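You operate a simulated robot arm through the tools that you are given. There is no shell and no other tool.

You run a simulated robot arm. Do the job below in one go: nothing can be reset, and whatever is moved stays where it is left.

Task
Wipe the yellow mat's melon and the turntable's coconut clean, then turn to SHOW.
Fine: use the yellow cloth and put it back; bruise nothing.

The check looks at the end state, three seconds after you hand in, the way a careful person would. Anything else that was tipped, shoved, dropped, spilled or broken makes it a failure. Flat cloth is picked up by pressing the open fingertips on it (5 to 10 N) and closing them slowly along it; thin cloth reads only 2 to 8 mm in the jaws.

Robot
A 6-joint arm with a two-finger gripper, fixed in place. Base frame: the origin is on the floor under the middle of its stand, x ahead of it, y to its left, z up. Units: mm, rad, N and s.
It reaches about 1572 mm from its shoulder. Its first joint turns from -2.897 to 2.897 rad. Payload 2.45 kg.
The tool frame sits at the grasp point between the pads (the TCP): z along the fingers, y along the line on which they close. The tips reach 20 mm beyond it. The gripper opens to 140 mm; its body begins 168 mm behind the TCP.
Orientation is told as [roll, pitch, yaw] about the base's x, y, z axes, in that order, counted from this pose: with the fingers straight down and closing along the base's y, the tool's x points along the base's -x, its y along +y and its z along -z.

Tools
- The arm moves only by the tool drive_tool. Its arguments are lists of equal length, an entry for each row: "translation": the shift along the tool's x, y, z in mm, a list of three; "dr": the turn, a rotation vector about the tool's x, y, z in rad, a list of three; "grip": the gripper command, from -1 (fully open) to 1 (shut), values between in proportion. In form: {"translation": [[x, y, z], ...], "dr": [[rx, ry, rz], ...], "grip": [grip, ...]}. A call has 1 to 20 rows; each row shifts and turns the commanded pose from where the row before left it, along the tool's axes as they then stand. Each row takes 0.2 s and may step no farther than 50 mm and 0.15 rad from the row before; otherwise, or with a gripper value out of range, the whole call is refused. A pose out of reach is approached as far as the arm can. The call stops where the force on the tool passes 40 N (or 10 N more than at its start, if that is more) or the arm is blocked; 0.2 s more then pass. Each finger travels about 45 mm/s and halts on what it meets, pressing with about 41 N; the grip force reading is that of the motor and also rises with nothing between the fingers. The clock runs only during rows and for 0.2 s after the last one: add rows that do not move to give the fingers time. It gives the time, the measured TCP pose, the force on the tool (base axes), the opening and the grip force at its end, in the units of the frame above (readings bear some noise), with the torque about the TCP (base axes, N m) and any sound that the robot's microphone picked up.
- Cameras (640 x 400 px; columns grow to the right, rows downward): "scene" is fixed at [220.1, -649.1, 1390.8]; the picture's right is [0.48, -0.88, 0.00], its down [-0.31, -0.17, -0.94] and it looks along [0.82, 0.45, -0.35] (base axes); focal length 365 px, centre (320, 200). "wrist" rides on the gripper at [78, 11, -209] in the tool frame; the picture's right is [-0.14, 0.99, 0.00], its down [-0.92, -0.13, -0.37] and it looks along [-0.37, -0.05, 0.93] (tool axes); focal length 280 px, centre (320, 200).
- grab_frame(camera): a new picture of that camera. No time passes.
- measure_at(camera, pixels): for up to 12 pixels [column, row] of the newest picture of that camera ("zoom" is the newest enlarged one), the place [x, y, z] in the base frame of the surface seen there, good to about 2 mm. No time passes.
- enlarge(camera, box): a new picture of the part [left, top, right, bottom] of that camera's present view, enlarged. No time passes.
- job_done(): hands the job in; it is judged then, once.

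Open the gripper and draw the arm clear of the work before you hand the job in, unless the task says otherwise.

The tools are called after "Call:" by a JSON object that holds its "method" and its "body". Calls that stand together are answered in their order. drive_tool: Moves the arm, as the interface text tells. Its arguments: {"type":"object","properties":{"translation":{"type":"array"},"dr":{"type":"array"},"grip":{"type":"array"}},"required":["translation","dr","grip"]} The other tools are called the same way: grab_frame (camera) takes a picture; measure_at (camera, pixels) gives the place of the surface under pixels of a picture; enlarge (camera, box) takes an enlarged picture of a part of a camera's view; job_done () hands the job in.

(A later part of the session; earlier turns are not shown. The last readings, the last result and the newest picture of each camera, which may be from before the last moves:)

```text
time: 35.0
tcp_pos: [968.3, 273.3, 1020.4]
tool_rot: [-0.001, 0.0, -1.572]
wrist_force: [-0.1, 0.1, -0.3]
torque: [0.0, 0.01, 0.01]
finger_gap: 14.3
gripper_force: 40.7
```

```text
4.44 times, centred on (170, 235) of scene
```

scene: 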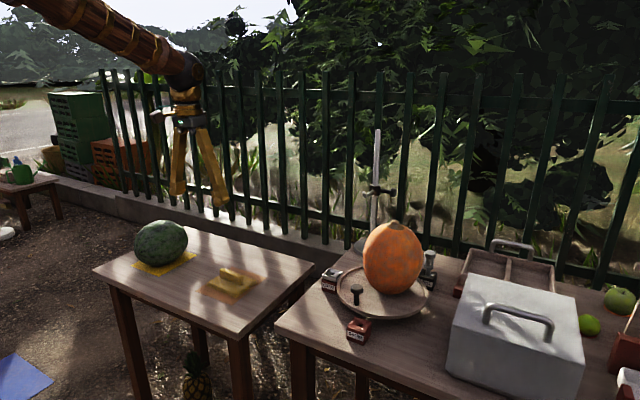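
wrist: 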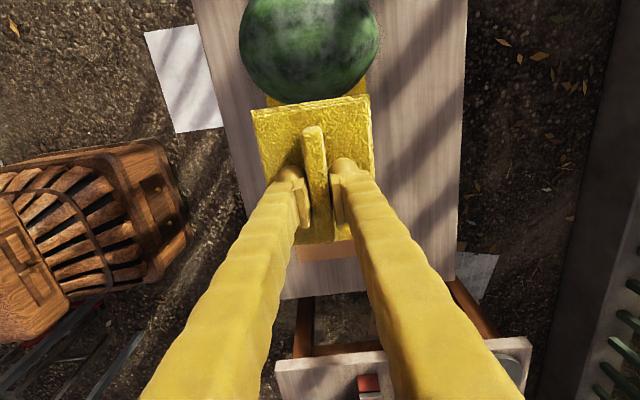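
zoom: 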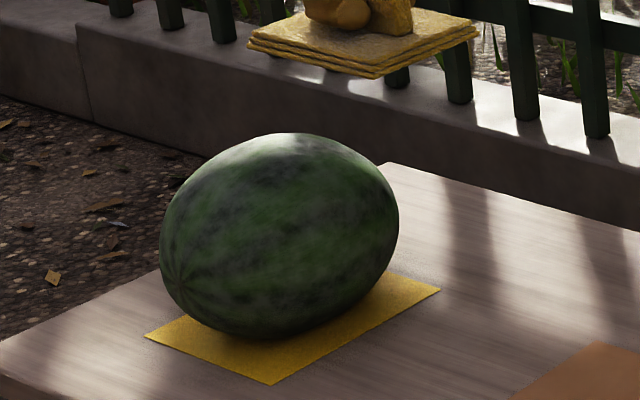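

The melon hasn't moved. To see its top clearly past the pad, I'll shift the hand toward the robot so that the melon appears in the right half of the wrist view.

Call:
{"method": "drive_tool", "body": {"translation": [[22.5, -37.5, 0], [22.5, -37.5, 0], [22.5, -37.5, 0], [22.5, -37.5, 0], [0, 0, 0]], "dr": [[0, 0, 0], [0, 0, 0], [0, 0, 0], [0, 0, 0], [0, 0, 0]], "grip": [1, 1, 1, 1, 1]}}

Call:
{"method": "grab_frame", "body": {"camera": "wrist"}}

Call:
{"method": "enlarge", "body": {"camera": "wrist", "box": [350, 30, 520, 190]}}

```text
time: 36.2
tcp_pos: [818.0, 359.4, 1023.4]
tool_rot: [-0.002, -0.002, -1.571]
wrist_force: [0.5, 0.3, -1.0]
torque: [0.0, -0.02, 0.01]
finger_gap: 14.3
gripper_force: 40.7
```

```text
taken
```

wrist: 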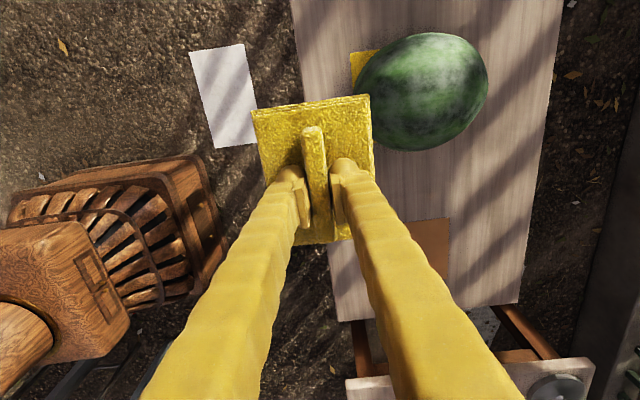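

```text
2.50 times, centred on (435, 110) of wrist
```

zoom: 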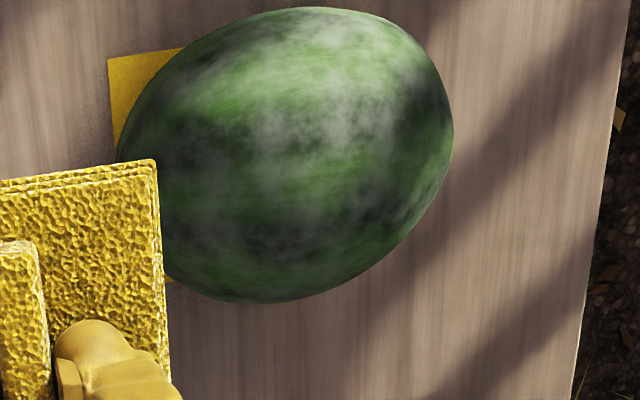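

I'll measure several points in this view to locate the apex, where I wiped.

Call:
{"method": "measure_at", "body": {"camera": "zoom", "pixels": [[280, 120], [280, 150], [280, 180], [240, 150], [320, 150], [360, 150], [300, 90], [300, 60], [350, 50], [250, 220], [300, 220], [400, 120]]}}

Call:
{"method": "enlarge", "body": {"camera": "wrist", "box": [390, 50, 490, 140]}}

```text
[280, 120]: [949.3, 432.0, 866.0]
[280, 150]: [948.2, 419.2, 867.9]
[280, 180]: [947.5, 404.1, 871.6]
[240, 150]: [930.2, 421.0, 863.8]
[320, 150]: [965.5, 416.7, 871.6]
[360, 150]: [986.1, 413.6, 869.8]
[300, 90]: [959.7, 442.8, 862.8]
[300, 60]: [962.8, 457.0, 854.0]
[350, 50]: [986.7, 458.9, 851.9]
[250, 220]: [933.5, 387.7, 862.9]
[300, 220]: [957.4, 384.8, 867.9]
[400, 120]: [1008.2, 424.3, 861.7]
```

```text
4.44 times, centred on (440, 95) of wrist
```

zoom: 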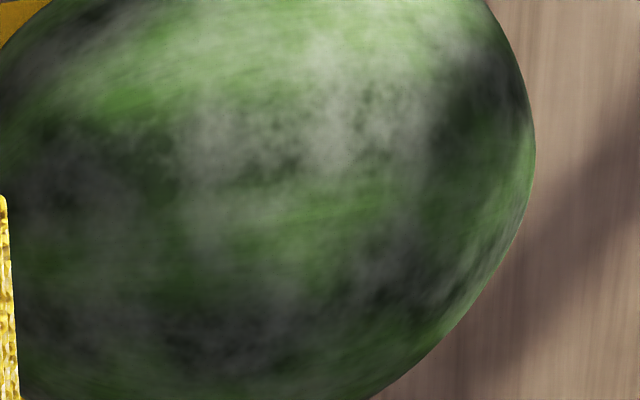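

The apex is near zoom1 (325,170); its haze is less but still visible. I'll return above the apex for a full curved stroke along x with the pad tilting to follow the surface.

Call:
{"method": "drive_tool", "body": {"translation": [[12.2, 37.9, 23.2], [12.2, 37.9, 23.2], [12.2, 37.9, 23.2], [12.2, 37.9, 23.2], [0, 0, 15], [0, 0, 0], [0, 0, 0]], "dr": [[0, 0, 0], [0, 0, 0], [0, 0, 0], [0, 0, 0], [0, 0, 0], [0, 0, 0], [0, 0, 0]], "grip": [1, 1, 1, 1, 1, 1, 1]}}

```text
time: 37.8
tcp_pos: [973.2, 409.1, 912.3]
tool_rot: [0.0, 0.001, -1.571]
wrist_force: [1.0, 0.1, 0.0]
torque: [0.03, 0.0, 0.0]
finger_gap: 14.3
gripper_force: 41.1
```

At z=912.3, almost touching. I'll press a further 0.6 mm, then roll the pad toward +x in steps of 0.1 rad.

Call:
{"method": "drive_tool", "body": {"translation": [[0, -3.5, 0.6], [0, 0, 0], [0, 0, 0]], "dr": [[0, 0, 0], [0, 0, 0], [0, 0, 0]], "grip": [1, 1, 1]}}

Call:
{"method": "drive_tool", "body": {"translation": [[0, 7.7, 0.2], [0, 7.7, 0.2], [0, 7.6, 0.2], [0, 7.6, 0.2], [0, 0, 0]], "dr": [[0.05, 0, 0], [0.05, 0, 0], [0.05, 0, 0], [0.05, 0, 0], [0, 0, 0]], "grip": [1, 1, 1, 1, 1]}}

```text
time: 38.6
tcp_pos: [968.7, 411.3, 913.0]
tool_rot: [-0.001, 0.001, -1.569]
wrist_force: [-0.3, 0.9, -0.3]
torque: [0.0, -0.01, -0.01]
finger_gap: 14.3
gripper_force: 40.9
```

```text
time: 39.8
tcp_pos: [998.9, 411.5, 909.6]
tool_rot: [-0.2, 0.0, -1.572]
wrist_force: [-0.1, -0.3, -1.0]
torque: [0.0, 0.02, 0.0]
finger_gap: 14.3
gripper_force: 40.8
```

No contact at ψ=0.2 yet. I'll press in 0.5 mm steps along the tool until contact.

Call:
{"method": "drive_tool", "body": {"translation": [[0, 0, 0.5], [0, 0, 0], [0, 0, 0]], "dr": [[0, 0, 0], [0, 0, 0], [0, 0, 0]], "grip": [1, 1, 1]}}

Call:
{"method": "drive_tool", "body": {"translation": [[0, 0, 0.5], [0, 0, 0], [0, 0, 0]], "dr": [[0, 0, 0], [0, 0, 0], [0, 0, 0]], "grip": [1, 1, 1]}}

```text
time: 40.6
tcp_pos: [997.7, 410.3, 908.8]
tool_rot: [-0.198, -0.001, -1.57]
wrist_force: [-0.2, -0.6, -0.3]
torque: [-0.01, 0.01, -0.01]
finger_gap: 14.4
gripper_force: 40.9
```

```text
time: 41.4
tcp_pos: [997.0, 411.4, 909.0]
tool_rot: [-0.2, 0.0, -1.571]
wrist_force: [-0.5, -0.4, -0.7]
torque: [-0.02, 0.03, 0.02]
finger_gap: 14.4
gripper_force: 40.8
```

Still free at z=909. I'll continue pressing in small steps.

Call:
{"method": "drive_tool", "body": {"translation": [[0, 0, 0.7], [0, 0, 0], [0, 0, 0]], "dr": [[0, 0, 0], [0, 0, 0], [0, 0, 0]], "grip": [1, 1, 1]}}

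Call:
{"method": "drive_tool", "body": {"translation": [[0, 0, 0.5], [0, 0, 0], [0, 0, 0]], "dr": [[0, 0, 0], [0, 0, 0], [0, 0, 0]], "grip": [1, 1, 1]}}

```text
time: 42.2
tcp_pos: [997.6, 411.4, 907.4]
tool_rot: [-0.199, -0.001, -1.572]
wrist_force: [0.1, 0.0, -0.8]
torque: [0.01, 0.0, -0.03]
finger_gap: 14.2
gripper_force: 40.7
```

```text
time: 43.0
tcp_pos: [997.7, 411.6, 907.4]
tool_rot: [-0.2, 0.0, -1.573]
wrist_force: [-0.6, 0.3, -1.0]
torque: [0.03, -0.01, 0.0]
finger_gap: 14.3
gripper_force: 40.7
```

Still free at z≈907.4. I'll continue with 0.7 mm steps.

Call:
{"method": "drive_tool", "body": {"translation": [[0, 0, 0.7], [0, 0, 0], [0, 0, 0]], "dr": [[0, 0, 0], [0, 0, 0], [0, 0, 0]], "grip": [1, 1, 1]}}

Call:
{"method": "drive_tool", "body": {"translation": [[0, 0, 0.6], [0, 0, 0], [0, 0, 0]], "dr": [[0, 0, 0], [0, 0, 0], [0, 0, 0]], "grip": [1, 1, 1]}}

Call:
{"method": "enlarge", "body": {"camera": "scene", "box": [120, 190, 220, 280]}}

```text
time: 43.8
tcp_pos: [997.8, 411.3, 907.1]
tool_rot: [-0.199, -0.001, -1.571]
wrist_force: [0.2, 1.1, 2.5]
torque: [0.06, -0.01, -0.01]
finger_gap: 14.3
gripper_force: 40.5
```

```text
time: 44.6
tcp_pos: [996.6, 410.3, 907.0]
tool_rot: [-0.198, -0.001, -1.571]
wrist_force: [5.6, -3.5, 12.4]
torque: [-0.03, -0.05, 0.04]
finger_gap: 14.4
gripper_force: 40.9
```

```text
4.44 times, centred on (170, 235) of scene
```

zoom: 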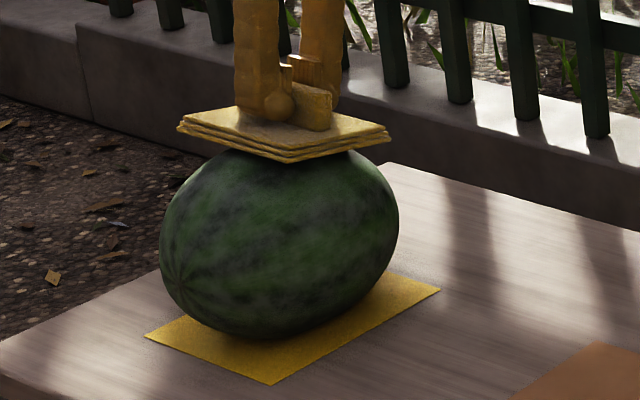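

Contact came at TCP (997, 411, 907) with 14 N, which is a bit much. I'll ease back 0.4 mm and stroke along y (tool x) gently.

Call:
{"method": "drive_tool", "body": {"translation": [[0, 0, -0.4], [4, 0, 0], [8, 0, 0], [8, 0, 0], [0, 0, 0]], "dr": [[0, 0, 0], [0, 0, 0], [0, 0, 0], [0, 0, 0], [0, 0, 0]], "grip": [1, 1, 1, 1, 1]}}

Call:
{"method": "drive_tool", "body": {"translation": [[-8, 0, 0], [-8, 0, 0], [-8, 0, 0], [-8, 0, 0], [-8, 0, 0], [0, 0, 0]], "dr": [[0, 0, 0], [0, 0, 0], [0, 0, 0], [0, 0, 0], [0, 0, 0], [0, 0, 0]], "grip": [1, 1, 1, 1, 1, 1]}}

```text
time: 45.8
tcp_pos: [997.1, 432.3, 907.7]
tool_rot: [-0.197, 0.0, -1.57]
wrist_force: [7.8, -2.0, 20.8]
torque: [-0.03, 0.07, 0.03]
finger_gap: 14.3
gripper_force: 40.6
```

```text
time: 47.2
tcp_pos: [996.9, 393.0, 906.9]
tool_rot: [-0.201, -0.002, -1.572]
wrist_force: [-0.5, 0.5, -1.4]
torque: [0.02, 0.01, 0.01]
finger_gap: 14.1
gripper_force: 40.7
```

Force swings strongly with position (about 22 N, then none), so the pad may sit slightly tilted in the grip. I'll lift off, level the tool, and measure the pad's top surface relative to the tool.

Call:
{"method": "drive_tool", "body": {"translation": [[0, 0, -15], [0, 0, -15], [0, -15, -30], [0, -15, 0], [0, 0, 0], [0, 0, 0]], "dr": [[0, 0, 0], [0, 0, 0], [-0.1, 0, 0], [-0.1, 0, 0], [0, 0, 0], [0, 0, 0]], "grip": [1, 1, 1, 1, 1, 1]}}

Call:
{"method": "enlarge", "body": {"camera": "wrist", "box": [240, 80, 390, 260]}}

Call:
{"method": "enlarge", "body": {"camera": "scene", "box": [120, 190, 220, 280]}}

```text
time: 48.6
tcp_pos: [978.7, 391.3, 969.7]
tool_rot: [0.0, -0.002, -1.57]
wrist_force: [-0.2, -0.7, -0.7]
torque: [0.04, 0.0, 0.0]
finger_gap: 14.3
gripper_force: 40.1
```

```text
2.22 times, centred on (315, 170) of wrist
```

zoom: 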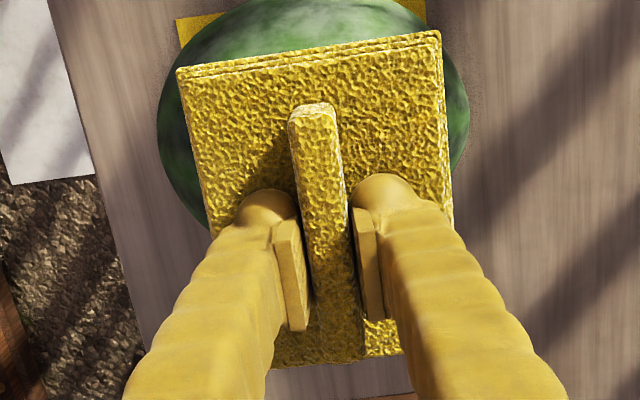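

```text
4.44 times, centred on (170, 235) of scene
```

zoom: 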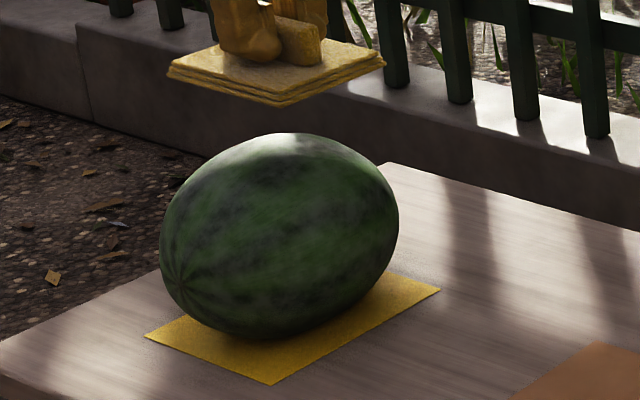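

I'll re-enlarge the wrist view so I can measure the pad's top face and the ridge.

Call:
{"method": "enlarge", "body": {"camera": "wrist", "box": [240, 80, 390, 260]}}

Call:
{"method": "measure_at", "body": {"camera": "zoom", "pixels": [[190, 85], [310, 70], [430, 55], [200, 150], [435, 150], [215, 215], [445, 210], [250, 130], [380, 120], [270, 355], [400, 345], [345, 345]]}}

Call:
{"method": "measure_at", "body": {"camera": "zoom", "pixels": [[312, 120], [318, 160], [325, 220], [332, 280], [340, 340], [300, 85], [240, 100], [400, 80], [320, 95], [285, 358], [380, 350], [260, 180]]}}

```text
2.22 times, centred on (315, 170) of wrist
```

zoom: 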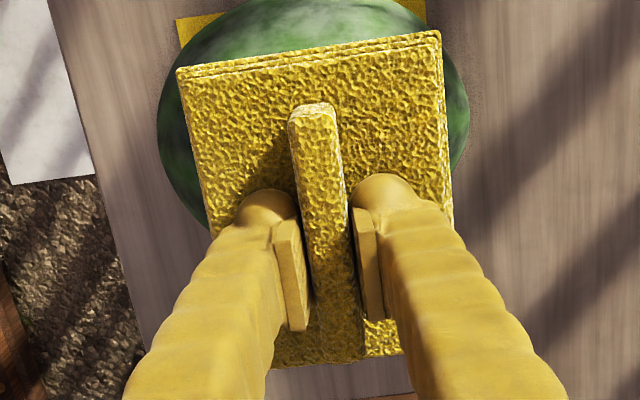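

```text
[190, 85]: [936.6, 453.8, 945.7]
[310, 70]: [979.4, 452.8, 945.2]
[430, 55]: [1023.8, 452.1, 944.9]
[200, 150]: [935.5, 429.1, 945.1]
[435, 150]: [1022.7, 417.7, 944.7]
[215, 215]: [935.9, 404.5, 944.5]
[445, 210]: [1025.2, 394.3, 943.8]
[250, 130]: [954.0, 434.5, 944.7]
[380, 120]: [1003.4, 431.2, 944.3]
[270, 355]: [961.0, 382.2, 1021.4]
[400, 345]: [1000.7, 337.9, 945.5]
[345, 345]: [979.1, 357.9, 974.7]
```

```text
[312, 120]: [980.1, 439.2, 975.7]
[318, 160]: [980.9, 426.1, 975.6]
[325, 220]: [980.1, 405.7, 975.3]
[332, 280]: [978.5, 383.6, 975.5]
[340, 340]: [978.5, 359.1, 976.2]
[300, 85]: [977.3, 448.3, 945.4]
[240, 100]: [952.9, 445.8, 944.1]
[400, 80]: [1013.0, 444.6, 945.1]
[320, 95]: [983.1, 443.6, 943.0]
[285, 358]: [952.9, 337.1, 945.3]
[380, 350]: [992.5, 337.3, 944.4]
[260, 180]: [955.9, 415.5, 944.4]
```

The pad sits level in the grip (top 945 all over, bottom about 38 mm below the TCP). I'll go back to the earlier viewing spot to see what the strokes cleaned.

Call:
{"method": "drive_tool", "body": {"translation": [[0, -10, -25], [-8, -37.5, -26], [-8, -37.5, 0], [-8, -37.5, 0], [-8, -37.5, 0], [0, 0, 0], [0, 0, 0]], "dr": [[0, 0, 0], [0, 0, 0], [0, 0, 0], [0, 0, 0], [0, 0, 0], [0, 0, 0], [0, 0, 0]], "grip": [1, 1, 1, 1, 1, 1, 1]}}

Call:
{"method": "grab_frame", "body": {"camera": "wrist"}}

Call:
{"method": "enlarge", "body": {"camera": "wrist", "box": [390, 50, 490, 140]}}

```text
time: 50.2
tcp_pos: [819.5, 362.0, 1019.6]
tool_rot: [0.0, -0.001, -1.571]
wrist_force: [0.0, 0.2, -0.1]
torque: [0.0, -0.03, 0.0]
finger_gap: 14.2
gripper_force: 40.4
```

```text
taken
```

wrist: 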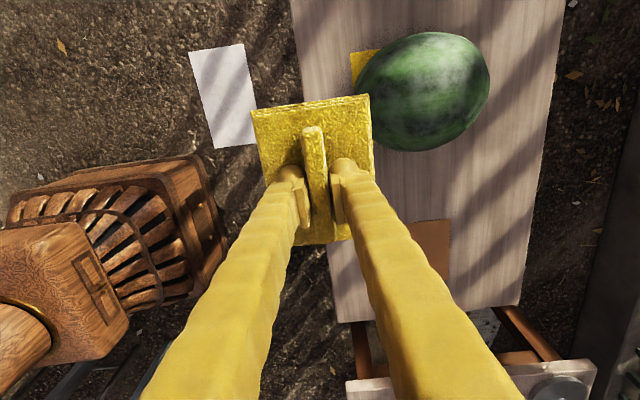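

```text
4.44 times, centred on (440, 95) of wrist
```

zoom: 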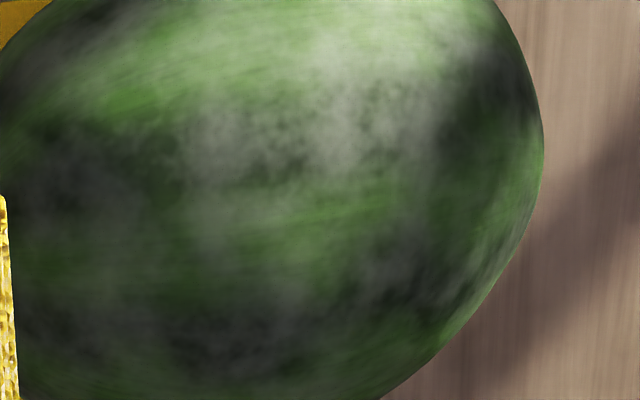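

I can't yet tell clearly whether the haze changed. For a decisive test I'll wipe the very hazy spot at about (978,434), zoom (340,110), with the tool tilted 0.33 rad toward +y.

Call:
{"method": "drive_tool", "body": {"translation": [[23.4, 38.4, 15], [23.4, 38.4, 15], [23.4, 38.4, 15], [23.4, 38.4, 15], [0, 0, 0], [0, 0, 0], [0, 0, 0], [0, 0, 15], [0, 0, 10], [0, 0, 0]], "dr": [[0, 0, 0], [0, 0, 0], [0, 0, 0], [0, 0, 0], [0, -0.11, 0], [0, -0.11, 0], [0, -0.11, 0], [0, 0, 0], [0, 0, 0], [0, 0, 0]], "grip": [1, 1, 1, 1, 1, 1, 1, 1, 1, 1]}}

```text
time: 52.4
tcp_pos: [973.8, 444.4, 935.4]
tool_rot: [-0.001, -0.331, -1.572]
wrist_force: [-0.7, -0.1, -0.5]
torque: [-0.02, 0.04, -0.01]
finger_gap: 14.4
gripper_force: 40.5
```

Tilt reached. About 29 mm remains to contact; I'll shift 13 mm along tool x and approach 25 mm, then feel in small steps.

Call:
{"method": "drive_tool", "body": {"translation": [[13, 0, 15], [0, 0, 9], [0, 0, 1.5], [0, 0, 0], [0, 0, 0]], "dr": [[0, 0, 0], [0, 0, 0], [0, 0, 0], [0, 0, 0], [0, 0, 0]], "grip": [1, 1, 1, 1, 1]}}

Call:
{"method": "drive_tool", "body": {"translation": [[0, 0, 0.8], [0, 0, 0], [0, 0, 0]], "dr": [[0, 0, 0], [0, 0, 0], [0, 0, 0]], "grip": [1, 1, 1]}}

Call:
{"method": "drive_tool", "body": {"translation": [[0, 0, 0.8], [0, 0, 0], [0, 0, 0]], "dr": [[0, 0, 0], [0, 0, 0], [0, 0, 0]], "grip": [1, 1, 1]}}

```text
time: 53.6
tcp_pos: [972.7, 448.5, 907.2]
tool_rot: [0.001, -0.33, -1.571]
wrist_force: [-0.4, -0.9, -0.5]
torque: [0.01, 0.0, -0.02]
finger_gap: 14.6
gripper_force: 40.2
```

```text
time: 54.4
tcp_pos: [972.0, 447.8, 908.7]
tool_rot: [0.0, -0.33, -1.573]
wrist_force: [-0.3, -0.4, -0.3]
torque: [0.03, 0.04, -0.01]
finger_gap: 14.4
gripper_force: 41.2
```

```text
time: 55.2
tcp_pos: [972.7, 448.4, 906.7]
tool_rot: [0.0, -0.332, -1.571]
wrist_force: [0.6, 0.1, -0.1]
torque: [-0.01, 0.01, -0.03]
finger_gap: 14.3
gripper_force: 40.9
```

No contact yet; about 2–3 mm remains by the model. I'll continue with 0.8 mm steps.

Call:
{"method": "drive_tool", "body": {"translation": [[0, 0, 0.8], [0, 0, 0], [0, 0, 0]], "dr": [[0, 0, 0], [0, 0, 0], [0, 0, 0]], "grip": [1, 1, 1]}}

Call:
{"method": "drive_tool", "body": {"translation": [[0, 0, 0.7], [0, 0, 0], [0, 0, 0]], "dr": [[0, 0, 0], [0, 0, 0], [0, 0, 0]], "grip": [1, 1, 1]}}

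```text
time: 56.0
tcp_pos: [972.6, 448.8, 906.4]
tool_rot: [-0.002, -0.329, -1.57]
wrist_force: [-1.0, 0.2, -0.7]
torque: [0.02, -0.04, -0.01]
finger_gap: 14.5
gripper_force: 40.6
```

```text
time: 56.8
tcp_pos: [973.4, 448.1, 905.9]
tool_rot: [0.002, -0.328, -1.57]
wrist_force: [-0.5, 0.1, -0.9]
torque: [-0.02, 0.01, -0.01]
finger_gap: 14.3
gripper_force: 40.5
```

Still free at z≈906. I'll keep feeling downward in 0.6 mm steps.

Call:
{"method": "drive_tool", "body": {"translation": [[0, 0, 0.7], [0, 0, 0], [0, 0, 0]], "dr": [[0, 0, 0], [0, 0, 0], [0, 0, 0]], "grip": [1, 1, 1]}}

Call:
{"method": "drive_tool", "body": {"translation": [[0, 0, 0.6], [0, 0, 0], [0, 0, 0]], "dr": [[0, 0, 0], [0, 0, 0], [0, 0, 0]], "grip": [1, 1, 1]}}

```text
time: 57.6
tcp_pos: [973.3, 449.0, 905.1]
tool_rot: [-0.001, -0.33, -1.571]
wrist_force: [0.7, -0.3, -0.2]
torque: [-0.01, 0.0, 0.03]
finger_gap: 14.6
gripper_force: 40.2
```

```text
time: 58.4
tcp_pos: [974.2, 447.5, 903.3]
tool_rot: [0.0, -0.332, -1.57]
wrist_force: [0.0, -0.1, -0.6]
torque: [-0.01, -0.01, 0.02]
finger_gap: 14.5
gripper_force: 40.6
```

Still free at z≈903.3. Two more 0.6 mm steps.

Call:
{"method": "drive_tool", "body": {"translation": [[0, 0, 0.6], [0, 0, 0], [0, 0, 0]], "dr": [[0, 0, 0], [0, 0, 0], [0, 0, 0]], "grip": [1, 1, 1]}}

Call:
{"method": "drive_tool", "body": {"translation": [[0, 0, 0.6], [0, 0, 0], [0, 0, 0]], "dr": [[0, 0, 0], [0, 0, 0], [0, 0, 0]], "grip": [1, 1, 1]}}

```text
time: 59.2
tcp_pos: [973.3, 446.3, 905.1]
tool_rot: [0.001, -0.331, -1.571]
wrist_force: [-0.7, -0.5, -0.9]
torque: [-0.01, 0.04, 0.04]
finger_gap: 14.5
gripper_force: 40.6
```

```text
time: 60.0
tcp_pos: [974.7, 448.5, 904.1]
tool_rot: [0.001, -0.331, -1.572]
wrist_force: [-0.2, 0.0, 0.2]
torque: [0.03, 0.02, 0.02]
finger_gap: 14.0
gripper_force: 40.9
```

No firm contact yet. I'll continue in 0.6 mm steps.

Call:
{"method": "drive_tool", "body": {"translation": [[0, 0, 0.6], [0, 0, 0], [0, 0, 0]], "dr": [[0, 0, 0], [0, 0, 0], [0, 0, 0]], "grip": [1, 1, 1]}}

Call:
{"method": "drive_tool", "body": {"translation": [[0, 0, 0.5], [0, 0, 0], [0, 0, 0]], "dr": [[0, 0, 0], [0, 0, 0], [0, 0, 0]], "grip": [1, 1, 1]}}

```text
time: 60.8
tcp_pos: [973.0, 447.7, 903.9]
tool_rot: [0.0, -0.331, -1.57]
wrist_force: [-0.4, -1.0, -0.4]
torque: [-0.01, 0.0, -0.02]
finger_gap: 14.4
gripper_force: 40.6
```

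```text
time: 61.6
tcp_pos: [974.8, 445.4, 901.6]
tool_rot: [0.001, -0.33, -1.571]
wrist_force: [1.4, 0.3, 0.7]
torque: [0.03, 0.01, 0.0]
finger_gap: 14.7
gripper_force: 40.6
```

A light touch (about 1.5 N) seems to be starting. One more 0.4 mm.

Call:
{"method": "drive_tool", "body": {"translation": [[0, 0, 0.4], [0, 0, 0], [0, 0, 0]], "dr": [[0, 0, 0], [0, 0, 0], [0, 0, 0]], "grip": [1, 1, 1]}}

Call:
{"method": "drive_tool", "body": {"translation": [[0, 0, 0.4], [0, 0, 0], [0, 0, 0]], "dr": [[0, 0, 0], [0, 0, 0], [0, 0, 0]], "grip": [1, 1, 1]}}

```text
time: 62.4
tcp_pos: [973.4, 447.2, 902.0]
tool_rot: [-0.001, -0.33, -1.57]
wrist_force: [1.0, -0.3, 5.2]
torque: [0.03, -0.04, -0.01]
finger_gap: 14.6
gripper_force: 40.8
```

```text
time: 63.2
tcp_pos: [973.4, 446.3, 901.7]
tool_rot: [-0.001, -0.331, -1.569]
wrist_force: [-0.3, 4.2, 8.7]
torque: [0.19, -0.08, 0.08]
finger_gap: 14.4
gripper_force: 40.5
```

Contact at about 9.7 N. Now a gentle stroke along x (tool y) in short pieces, watching the force.

Call:
{"method": "drive_tool", "body": {"translation": [[0, 5, -0.2], [0, 5, 0], [0, 0, 0]], "dr": [[0, 0, 0], [0, 0, 0], [0, 0, 0]], "grip": [1, 1, 1]}}

Call:
{"method": "drive_tool", "body": {"translation": [[0, -5, 0], [0, -5, 0], [0, 0, 0]], "dr": [[0, 0, 0], [0, 0, 0], [0, 0, 0]], "grip": [1, 1, 1]}}

Call:
{"method": "drive_tool", "body": {"translation": [[0, -5, 0], [0, -5, 0], [0, 0, 0]], "dr": [[0, 0, 0], [0, 0, 0], [0, 0, 0]], "grip": [1, 1, 1]}}

```text
time: 64.0
tcp_pos: [983.1, 447.5, 902.5]
tool_rot: [0.0, -0.33, -1.572]
wrist_force: [-1.5, 2.6, 4.9]
torque: [0.09, 0.09, -0.01]
finger_gap: 14.6
gripper_force: 40.8
```

```text
time: 64.8
tcp_pos: [973.3, 446.3, 902.6]
tool_rot: [0.002, -0.33, -1.571]
wrist_force: [0.5, -0.7, 2.8]
torque: [0.01, -0.06, -0.01]
finger_gap: 14.5
gripper_force: 41.0
```

```text
time: 65.6
tcp_pos: [962.4, 446.6, 902.9]
tool_rot: [0.0, -0.331, -1.57]
wrist_force: [0.7, 0.8, 0.2]
torque: [-0.02, 0.0, 0.01]
finger_gap: 14.5
gripper_force: 40.7
```

Forces are mild. I'll press 0.3 mm more and do several longer strokes over the spot.

Call:
{"method": "drive_tool", "body": {"translation": [[0, 6, 0.3], [0, 6, 0], [0, 6, 0], [0, 6, 0], [0, 0, 0]], "dr": [[0, 0, 0], [0, 0, 0], [0, 0, 0], [0, 0, 0], [0, 0, 0]], "grip": [1, 1, 1, 1, 1]}}

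Call:
{"method": "drive_tool", "body": {"translation": [[0, -6, 0], [0, -6, 0], [0, -6, 0], [0, -6, 0], [0, 0, 0]], "dr": [[0, 0, 0], [0, 0, 0], [0, 0, 0], [0, 0, 0], [0, 0, 0]], "grip": [1, 1, 1, 1, 1]}}

Call:
{"method": "drive_tool", "body": {"translation": [[0, 6, 0], [0, 6, 0], [0, 6, 0], [0, 6, 0], [0, 0, 0]], "dr": [[0, 0, 0], [0, 0, 0], [0, 0, 0], [0, 0, 0], [0, 0, 0]], "grip": [1, 1, 1, 1, 1]}}

```text
time: 66.8
tcp_pos: [986.8, 447.5, 901.1]
tool_rot: [0.003, -0.33, -1.57]
wrist_force: [-2.4, 4.1, 9.8]
torque: [0.19, 0.19, -0.05]
finger_gap: 14.8
gripper_force: 41.1
```

```text
time: 68.0
tcp_pos: [964.3, 444.5, 901.2]
tool_rot: [0.001, -0.329, -1.57]
wrist_force: [2.1, 5.0, 19.4]
torque: [0.22, -0.34, 0.06]
finger_gap: 14.3
gripper_force: 40.9
```

```text
time: 69.2
tcp_pos: [986.1, 446.7, 903.6]
tool_rot: [0.002, -0.33, -1.571]
wrist_force: [-8.3, 6.6, 33.6]
torque: [0.3, 0.13, 0.01]
finger_gap: 14.3
gripper_force: 40.4
```

The force jumped to about 34 N at the same command, so I'm backing off right away.

Call:
{"method": "drive_tool", "body": {"translation": [[0, 0, -3]], "dr": [[0, 0, 0]], "grip": [1]}}

Call:
{"method": "enlarge", "body": {"camera": "scene", "box": [120, 190, 220, 280]}}

```text
time: 69.6
tcp_pos: [988.1, 447.1, 904.2]
tool_rot: [-0.002, -0.332, -1.57]
wrist_force: [-4.7, 2.8, 8.5]
torque: [0.1, 0.1, 0.03]
finger_gap: 14.4
gripper_force: 40.6
```

```text
4.44 times, centred on (170, 235) of scene
```

zoom: 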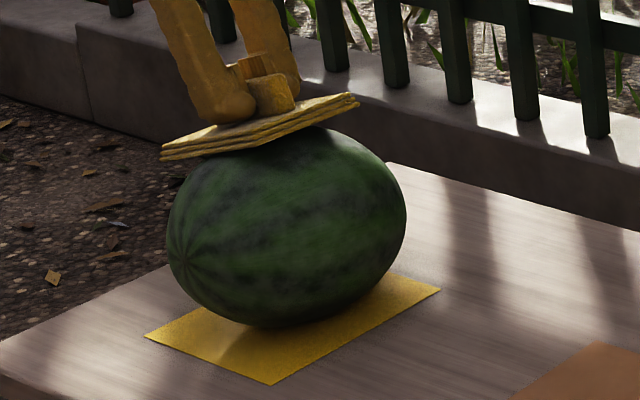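

The melon rocked under the friction — its pole moved up to zoom (190,245). I'll lift clear and see whether it settles back.

Call:
{"method": "drive_tool", "body": {"translation": [[0, 0, -3], [0, 0, -5], [0, 0, -10], [0, 0, -20], [0, 0, -30], [0, 0, 0], [0, 0, 0]], "dr": [[0, 0, 0], [0, 0, 0], [0, 0, 0], [0, 0, 0], [0, 0, 0], [0, 0, 0], [0, 0, 0]], "grip": [1, 1, 1, 1, 1, 1, 1]}}

Call:
{"method": "enlarge", "body": {"camera": "scene", "box": [120, 190, 220, 280]}}

```text
time: 71.2
tcp_pos: [986.7, 468.2, 971.1]
tool_rot: [0.001, -0.33, -1.572]
wrist_force: [-0.3, -0.1, -0.9]
torque: [-0.01, 0.01, 0.0]
finger_gap: 14.6
gripper_force: 40.7
```

```text
4.44 times, centred on (170, 235) of scene
```

zoom: 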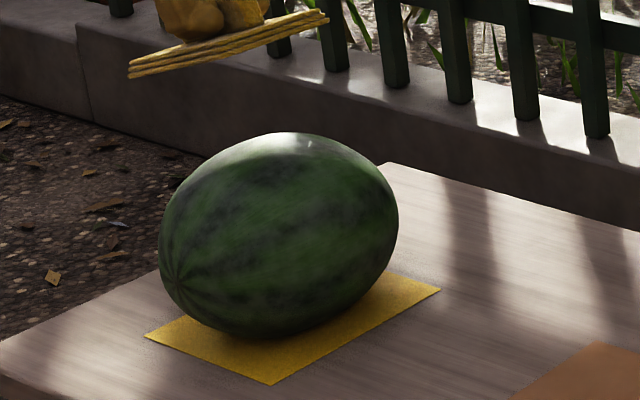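

It settled back to its original outline, and the stripes look more distinct now. I'll look at it from the same wrist vantage as before.

Call:
{"method": "drive_tool", "body": {"translation": [[0, 0, -25], [-25, -42, 0], [-25, -42, 0], [-25, -42, 0], [-25, -42, 0], [0, 0, 0], [0, 0, 0]], "dr": [[0, 0.11, 0], [0, 0.11, 0], [0, 0.11, 0], [0, 0, 0], [0, 0, 0], [0, 0, 0], [0, 0, 0]], "grip": [1, 1, 1, 1, 1, 1, 1]}}

Call:
{"method": "grab_frame", "body": {"camera": "wrist"}}

Call:
{"method": "enlarge", "body": {"camera": "wrist", "box": [360, 20, 500, 160]}}

```text
time: 72.8
tcp_pos: [819.8, 377.1, 998.4]
tool_rot: [0.0, 0.001, -1.57]
wrist_force: [-0.6, 0.1, -0.8]
torque: [0.02, -0.02, 0.01]
finger_gap: 14.4
gripper_force: 40.6
```

```text
taken
```

wrist: 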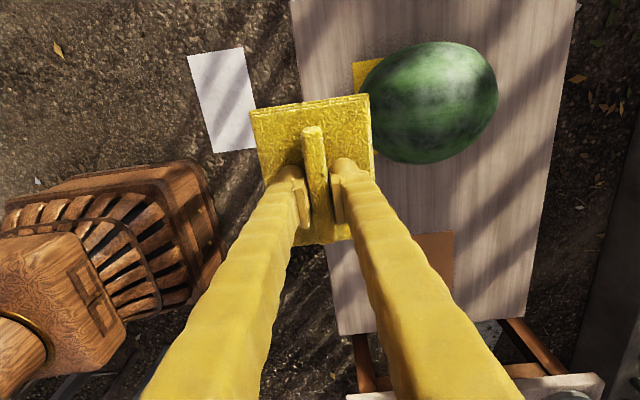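

```text
2.86 times, centred on (430, 90) of wrist
```

zoom: 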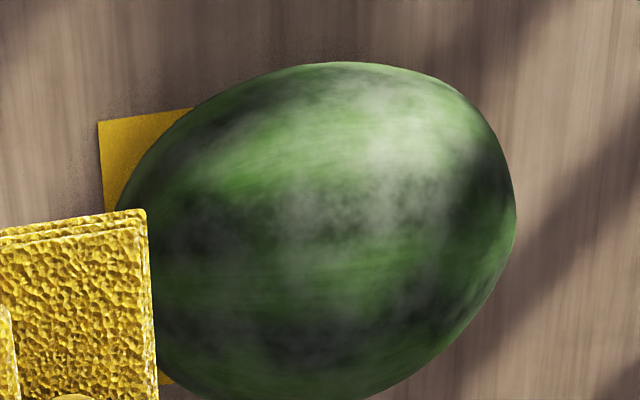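

The haze has clearly faded on the near side, with some left around zoom (350,180)–(400,120). I'll enlarge that part further and measure where it is.

Call:
{"method": "enlarge", "body": {"camera": "wrist", "box": [400, 30, 500, 120]}}

Call:
{"method": "measure_at", "body": {"camera": "zoom", "pixels": [[250, 210], [300, 180], [350, 130], [400, 200], [430, 100], [200, 250], [150, 120], [300, 280], [350, 80], [450, 180], [100, 220], [400, 300]]}}

Call:
{"method": "enlarge", "body": {"camera": "scene", "box": [130, 210, 200, 275]}}

```text
4.44 times, centred on (450, 75) of wrist
```

zoom: 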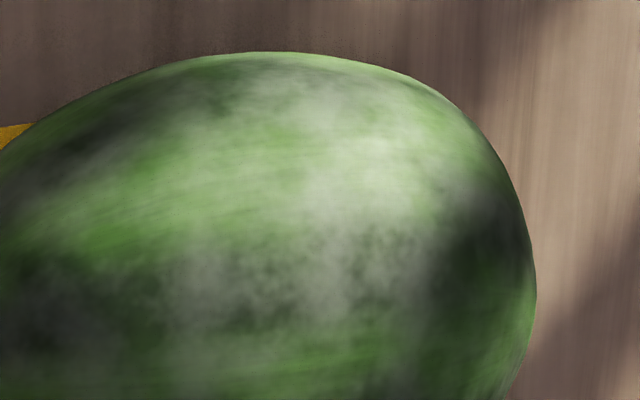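

```text
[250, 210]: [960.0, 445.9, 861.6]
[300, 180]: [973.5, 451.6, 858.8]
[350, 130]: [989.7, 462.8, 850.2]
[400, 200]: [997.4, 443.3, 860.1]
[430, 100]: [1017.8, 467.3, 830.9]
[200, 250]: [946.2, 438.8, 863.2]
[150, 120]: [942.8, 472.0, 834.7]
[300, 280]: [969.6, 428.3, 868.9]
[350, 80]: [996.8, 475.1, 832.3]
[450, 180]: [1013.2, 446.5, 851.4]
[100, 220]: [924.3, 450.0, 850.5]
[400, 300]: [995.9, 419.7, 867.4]
```

```text
6.15 times, centred on (165, 242) of scene
```

zoom: 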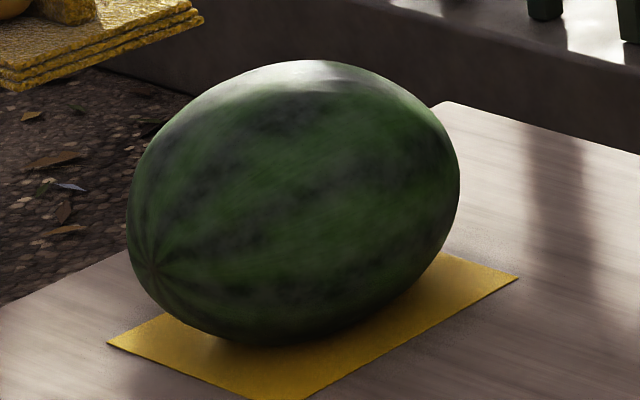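

Remaining haze is on the +y, +x shoulder around (975–1000, 440–475). I'll approach that side with a 0.7 rad tilt toward +y, staying about 30 mm off at first.

Call:
{"method": "drive_tool", "body": {"translation": [[25.8, 41, 3.3], [25.8, 41, 3.3], [25.8, 41, 3.3], [25.8, 41, 3.3], [0, 0, 0], [0, 0, 0], [0, 0, 0], [0, 0, 0], [0, 0, 0], [34, 0, 23], [34, 0, 23], [0, 0, 0], [0, 0, 0]], "dr": [[0, 0, 0], [0, 0, 0], [0, 0, 0], [0, 0, 0], [0, -0.14, 0], [0, -0.14, 0], [0, -0.14, 0], [0, -0.14, 0], [0, -0.14, 0], [0, 0, 0], [0, 0, 0], [0, 0, 0], [0, 0, 0]], "grip": [1, 1, 1, 1, 1, 1, 1, 1, 1, 1, 1, 1, 1]}}

```text
time: 75.6
tcp_pos: [982.7, 502.1, 905.8]
tool_rot: [0.002, -0.7, -1.57]
wrist_force: [1.2, -0.1, 0.0]
torque: [-0.04, 0.01, -0.02]
finger_gap: 14.2
gripper_force: 40.2
```

I'm 30 mm off along the tool axis. I'll approach 28 mm, then feel in small steps.

Call:
{"method": "drive_tool", "body": {"translation": [[0, 0, 14], [0, 0, 10], [0, 0, 4], [0, 0, 0], [0, 0, 0]], "dr": [[0, 0, 0], [0, 0, 0], [0, 0, 0], [0, 0, 0], [0, 0, 0]], "grip": [1, 1, 1, 1, 1]}}

Call:
{"method": "drive_tool", "body": {"translation": [[0, 0, 0.8], [0, 0, 0], [0, 0, 0]], "dr": [[0, 0, 0], [0, 0, 0], [0, 0, 0]], "grip": [1, 1, 1]}}

Call:
{"method": "drive_tool", "body": {"translation": [[0, 0, 0.8], [0, 0, 0], [0, 0, 0]], "dr": [[0, 0, 0], [0, 0, 0], [0, 0, 0]], "grip": [1, 1, 1]}}

```text
time: 76.8
tcp_pos: [982.5, 485.3, 887.2]
tool_rot: [-0.001, -0.699, -1.571]
wrist_force: [-0.1, 0.0, 0.2]
torque: [0.0, -0.01, 0.01]
finger_gap: 14.5
gripper_force: 41.1
```

```text
time: 77.6
tcp_pos: [982.8, 485.6, 885.9]
tool_rot: [0.001, -0.699, -1.572]
wrist_force: [-0.7, 0.0, -0.2]
torque: [-0.03, 0.0, 0.05]
finger_gap: 14.2
gripper_force: 40.9
```

```text
time: 78.4
tcp_pos: [984.2, 485.0, 886.8]
tool_rot: [0.0, -0.701, -1.572]
wrist_force: [-0.4, -0.6, -0.4]
torque: [-0.02, 0.01, -0.01]
finger_gap: 14.2
gripper_force: 40.9
```

By the model about 5 mm remain. I'll take larger steps first, then finer.

Call:
{"method": "drive_tool", "body": {"translation": [[0, 0, 1.2], [0, 0, 1], [0, 0, 0], [0, 0, 0]], "dr": [[0, 0, 0], [0, 0, 0], [0, 0, 0], [0, 0, 0]], "grip": [1, 1, 1, 1]}}

Call:
{"method": "drive_tool", "body": {"translation": [[0, 0, 0.8], [0, 0, 0], [0, 0, 0]], "dr": [[0, 0, 0], [0, 0, 0], [0, 0, 0]], "grip": [1, 1, 1]}}

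Call:
{"method": "drive_tool", "body": {"translation": [[0, 0, 0.8], [0, 0, 0], [0, 0, 0]], "dr": [[0, 0, 0], [0, 0, 0], [0, 0, 0]], "grip": [1, 1, 1]}}

```text
time: 79.4
tcp_pos: [985.6, 483.3, 884.4]
tool_rot: [0.002, -0.7, -1.571]
wrist_force: [-0.5, -0.2, -0.1]
torque: [-0.01, -0.04, 0.0]
finger_gap: 14.4
gripper_force: 41.0
```

```text
time: 80.2
tcp_pos: [982.8, 482.3, 883.7]
tool_rot: [0.0, -0.7, -1.57]
wrist_force: [0.2, -0.1, 0.1]
torque: [-0.02, 0.02, 0.01]
finger_gap: 14.2
gripper_force: 40.4
```

```text
time: 81.0
tcp_pos: [983.5, 482.6, 882.5]
tool_rot: [0.0, -0.699, -1.569]
wrist_force: [0.3, 0.8, 0.2]
torque: [-0.02, 0.01, -0.01]
finger_gap: 14.3
gripper_force: 40.3
```

Almost there (model 114, expected contact about 113). I'll feel with 0.5 mm steps.

Call:
{"method": "drive_tool", "body": {"translation": [[0, 0, 0.5], [0, 0, 0], [0, 0, 0]], "dr": [[0, 0, 0], [0, 0, 0], [0, 0, 0]], "grip": [1, 1, 1]}}

Call:
{"method": "drive_tool", "body": {"translation": [[0, 0, 0.5], [0, 0, 0], [0, 0, 0]], "dr": [[0, 0, 0], [0, 0, 0], [0, 0, 0]], "grip": [1, 1, 1]}}

```text
time: 81.8
tcp_pos: [982.9, 482.8, 881.8]
tool_rot: [0.001, -0.7, -1.572]
wrist_force: [-0.8, 2.3, 1.6]
torque: [-0.06, -0.02, -0.02]
finger_gap: 14.4
gripper_force: 40.8
```

```text
time: 82.6
tcp_pos: [983.0, 484.5, 882.5]
tool_rot: [0.002, -0.701, -1.571]
wrist_force: [2.3, 10.6, 12.2]
torque: [-0.22, -0.02, -0.02]
finger_gap: 14.4
gripper_force: 40.8
```

Contact at about 16 N — too stiff to press more. I'll ease back 0.4 mm and stroke along x in short pieces.

Call:
{"method": "drive_tool", "body": {"translation": [[0, 0, -0.4], [0, 6, 0], [0, 6, 0], [0, 0, 0]], "dr": [[0, 0, 0], [0, 0, 0], [0, 0, 0], [0, 0, 0]], "grip": [1, 1, 1, 1]}}

Call:
{"method": "drive_tool", "body": {"translation": [[0, -6, 0], [0, -6, 0], [0, -6, 0], [0, 0, 0]], "dr": [[0, 0, 0], [0, 0, 0], [0, 0, 0], [0, 0, 0]], "grip": [1, 1, 1, 1]}}

```text
time: 83.6
tcp_pos: [994.2, 483.2, 882.2]
tool_rot: [0.001, -0.699, -1.571]
wrist_force: [1.2, 10.9, 10.8]
torque: [-0.17, 0.04, -0.04]
finger_gap: 14.2
gripper_force: 40.5
```

```text
time: 84.6
tcp_pos: [975.3, 482.8, 884.1]
tool_rot: [0.0, -0.699, -1.569]
wrist_force: [0.9, 5.6, 6.8]
torque: [-0.13, -0.1, 0.09]
finger_gap: 14.2
gripper_force: 40.3
```

Force is 9–15 N and friction is low. I'll continue to-and-fro strokes, easing off slightly.

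Call:
{"method": "drive_tool", "body": {"translation": [[0, -6, 0], [0, -6, 0], [0, -6, 0], [0, 0, 0]], "dr": [[0, 0, 0], [0, 0, 0], [0, 0, 0], [0, 0, 0]], "grip": [1, 1, 1, 1]}}

Call:
{"method": "drive_tool", "body": {"translation": [[0, 6, 0], [0, 6, 0], [0, 6, 0], [0, 6, 0], [0, 0, 0]], "dr": [[0, 0, 0], [0, 0, 0], [0, 0, 0], [0, 0, 0], [0, 0, 0]], "grip": [1, 1, 1, 1, 1]}}

Call:
{"method": "enlarge", "body": {"camera": "scene", "box": [120, 190, 220, 280]}}

```text
time: 85.6
tcp_pos: [959.3, 481.9, 881.0]
tool_rot: [0.0, -0.699, -1.572]
wrist_force: [-0.2, 2.6, -0.1]
torque: [0.06, -0.01, 0.04]
finger_gap: 14.5
gripper_force: 40.7
```

```text
time: 86.8
tcp_pos: [982.3, 480.2, 884.2]
tool_rot: [0.003, -0.701, -1.57]
wrist_force: [-2.5, 10.0, 9.6]
torque: [-0.05, 0.0, -0.1]
finger_gap: 14.3
gripper_force: 41.0
```

```text
4.44 times, centred on (170, 235) of scene
```

zoom: 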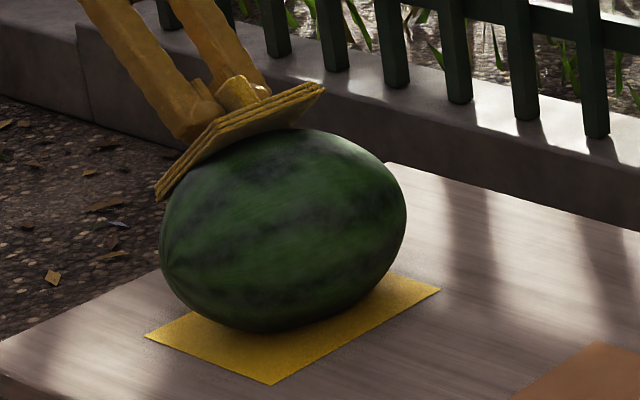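

The melon shifts a little under pressure but springs back, and its stripes are getting clearer. I'll retract along the tool axis and look again.

Call:
{"method": "drive_tool", "body": {"translation": [[0, 0, -2], [0, 0, -8], [0, 0, -25], [0, 0, -40], [0, 0, 0], [0, 0, 0]], "dr": [[0, 0, 0], [0, 0, 0], [0, 0, 0], [0, 0, 0], [0, 0, 0], [0, 0, 0]], "grip": [1, 1, 1, 1, 1, 1]}}

Call:
{"method": "grab_frame", "body": {"camera": "wrist"}}

Call:
{"method": "enlarge", "body": {"camera": "scene", "box": [120, 190, 220, 280]}}

```text
time: 88.2
tcp_pos: [981.4, 530.3, 942.2]
tool_rot: [-0.001, -0.7, -1.572]
wrist_force: [-0.3, 0.3, -0.6]
torque: [-0.01, 0.04, -0.01]
finger_gap: 14.4
gripper_force: 40.5
```

```text
taken
```

wrist: 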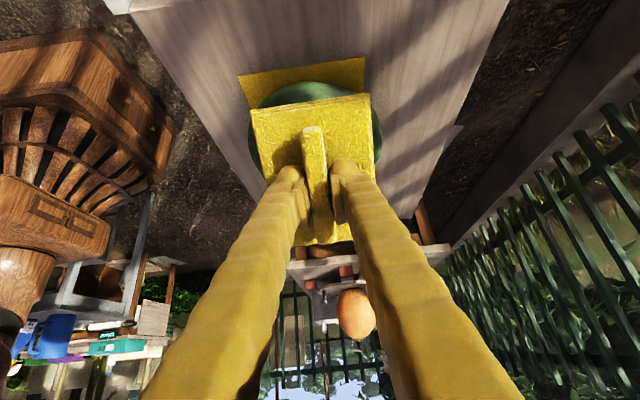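

```text
4.44 times, centred on (170, 235) of scene
```

zoom: 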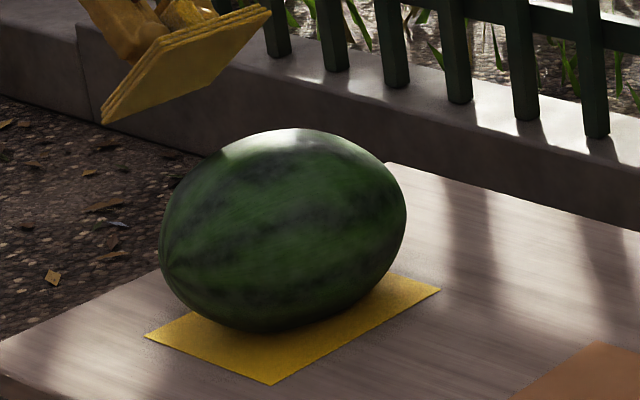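

The melon stays slightly shifted now but is still on its mat. I'll move the hand 170 mm toward the robot to view its +y flank beside the pad.

Call:
{"method": "drive_tool", "body": {"translation": [[0, -45, -5], [0, -45, -5], [0, -45, 0], [0, -45, 0], [0, 0, 0], [0, 0, 0]], "dr": [[0, 0, 0], [0, 0, 0], [0, 0, 0], [0, 0, 0], [0, 0, 0], [0, 0, 0]], "grip": [1, 1, 1, 1, 1, 1]}}

Call:
{"method": "grab_frame", "body": {"camera": "wrist"}}

Call:
{"method": "enlarge", "body": {"camera": "wrist", "box": [370, 60, 530, 200]}}

```text
time: 89.6
tcp_pos: [802.3, 540.5, 951.8]
tool_rot: [0.001, -0.699, -1.571]
wrist_force: [-0.5, 0.2, -0.8]
torque: [0.05, -0.01, -0.01]
finger_gap: 14.4
gripper_force: 40.6
```

```text
taken
```

wrist: 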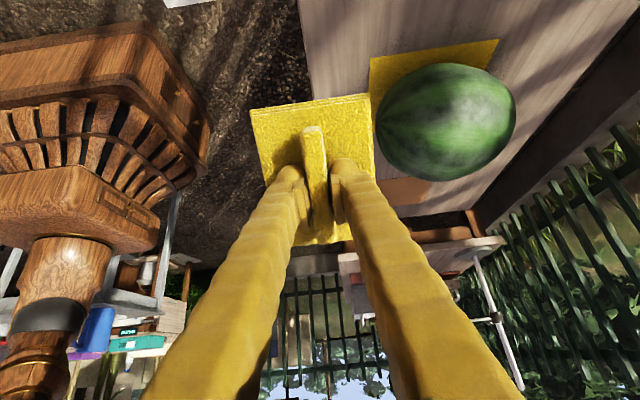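

```text
2.86 times, centred on (450, 130) of wrist
```

zoom: 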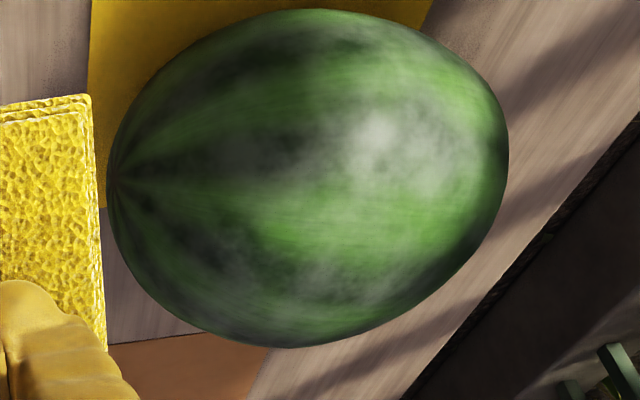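

The flank is much cleaner; remaining haze lies on the +x half, around zoom (380,150), (300,120) and (330,300). I'll measure these points.

Call:
{"method": "measure_at", "body": {"camera": "zoom", "pixels": [[380, 140], [300, 110], [440, 150], [330, 300], [270, 100], [420, 80], [380, 220], [240, 150], [470, 200], [400, 270], [120, 180], [310, 200]]}}

Call:
{"method": "enlarge", "body": {"camera": "wrist", "box": [420, 60, 520, 150]}}

```text
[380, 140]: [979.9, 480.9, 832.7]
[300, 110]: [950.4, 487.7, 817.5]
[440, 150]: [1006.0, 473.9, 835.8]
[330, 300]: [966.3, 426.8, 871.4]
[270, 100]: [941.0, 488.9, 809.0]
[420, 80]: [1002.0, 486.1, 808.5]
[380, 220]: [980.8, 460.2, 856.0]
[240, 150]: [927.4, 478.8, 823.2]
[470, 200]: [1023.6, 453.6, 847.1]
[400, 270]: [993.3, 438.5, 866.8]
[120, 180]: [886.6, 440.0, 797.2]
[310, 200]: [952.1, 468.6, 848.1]
```

```text
4.44 times, centred on (470, 105) of wrist
```

zoom: 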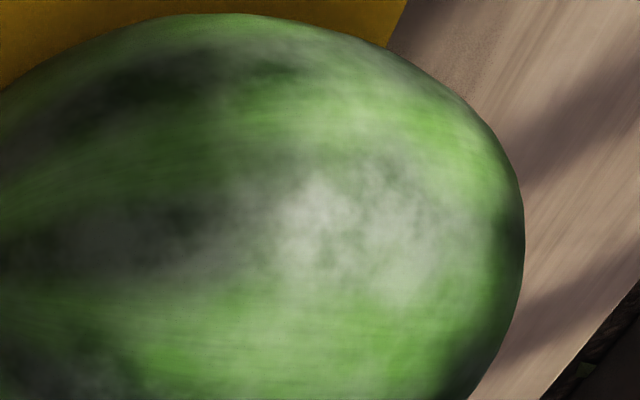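

The band at y≈460 that I wiped is clean, so cleaning is local; haze remains at y≈481 (lower flank) and near the apex (966,427). I'll set the tilt to 1.05 rad and approach the lower +y flank from 35 mm off.

Call:
{"method": "drive_tool", "body": {"translation": [[0, 0, 0], [0, 0, 0], [0, 0, 0], [36.2, 0, 20.5], [36.2, 0, 20.5], [0, 45, 0], [0, 45, 0], [0, 45, 0], [0, 45, 0], [0, 0, 0], [0, 0, 0]], "dr": [[0, -0.117, 0], [0, -0.117, 0], [0, -0.117, 0], [0, 0, 0], [0, 0, 0], [0, 0, 0], [0, 0, 0], [0, 0, 0], [0, 0, 0], [0, 0, 0], [0, 0, 0]], "grip": [1, 1, 1, 1, 1, 1, 1, 1, 1, 1, 1]}}

```text
time: 92.0
tcp_pos: [965.2, 517.4, 859.1]
tool_rot: [0.012, -1.046, -1.57]
wrist_force: [-0.7, 0.7, -0.9]
torque: [-0.01, -0.03, 0.02]
finger_gap: 14.3
gripper_force: 40.8
out of reach, approached as far as the arm can: row 8, 9
```

The last two rows were out of reach, and the arm stopped at (965, 517, 859). I'll pull the command back 20 mm in x and read again.

Call:
{"method": "drive_tool", "body": {"translation": [[0, -20, 0], [0, 0, 0], [0, 0, 0]], "dr": [[0, 0, 0], [0, 0, 0], [0, 0, 0]], "grip": [1, 1, 1]}}

Call:
{"method": "enlarge", "body": {"camera": "scene", "box": [100, 170, 220, 280]}}

```text
time: 92.8
tcp_pos: [943.4, 517.2, 860.2]
tool_rot: [0.0, -1.049, -1.572]
wrist_force: [-1.0, 0.3, -0.7]
torque: [0.01, 0.01, 0.02]
finger_gap: 14.4
gripper_force: 40.4
```

```text
3.64 times, centred on (160, 225) of scene
```

zoom: 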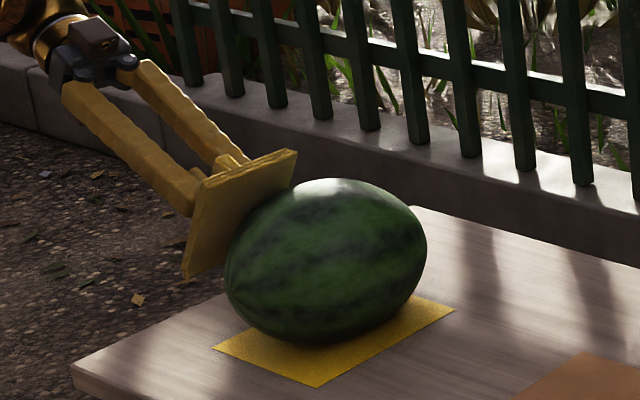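

Now at (943, 517, 860), about 12 mm from contact by the model. I'll close in 9 mm and then feel gently.

Call:
{"method": "drive_tool", "body": {"translation": [[0, 0, 5], [0, 0, 4], [0, 0, 0], [0, 0, 0]], "dr": [[0, 0, 0], [0, 0, 0], [0, 0, 0], [0, 0, 0]], "grip": [1, 1, 1, 1]}}

Call:
{"method": "drive_tool", "body": {"translation": [[0, 15, 0], [0, 15, 0], [0, 0, 0], [0, 0, 0]], "dr": [[0, 0, 0], [0, 0, 0], [0, 0, 0], [0, 0, 0]], "grip": [1, 1, 1, 1]}}

```text
time: 93.8
tcp_pos: [944.1, 509.2, 854.5]
tool_rot: [0.002, -1.051, -1.57]
wrist_force: [-4.4, 10.0, 6.3]
torque: [0.07, -0.2, 0.3]
finger_gap: 14.7
gripper_force: 40.3
```

```text
time: 94.8
tcp_pos: [973.8, 508.6, 853.7]
tool_rot: [0.009, -1.047, -1.572]
wrist_force: [-1.8, 12.5, 11.2]
torque: [0.1, 0.0, 0.05]
finger_gap: 14.2
gripper_force: 40.4
```

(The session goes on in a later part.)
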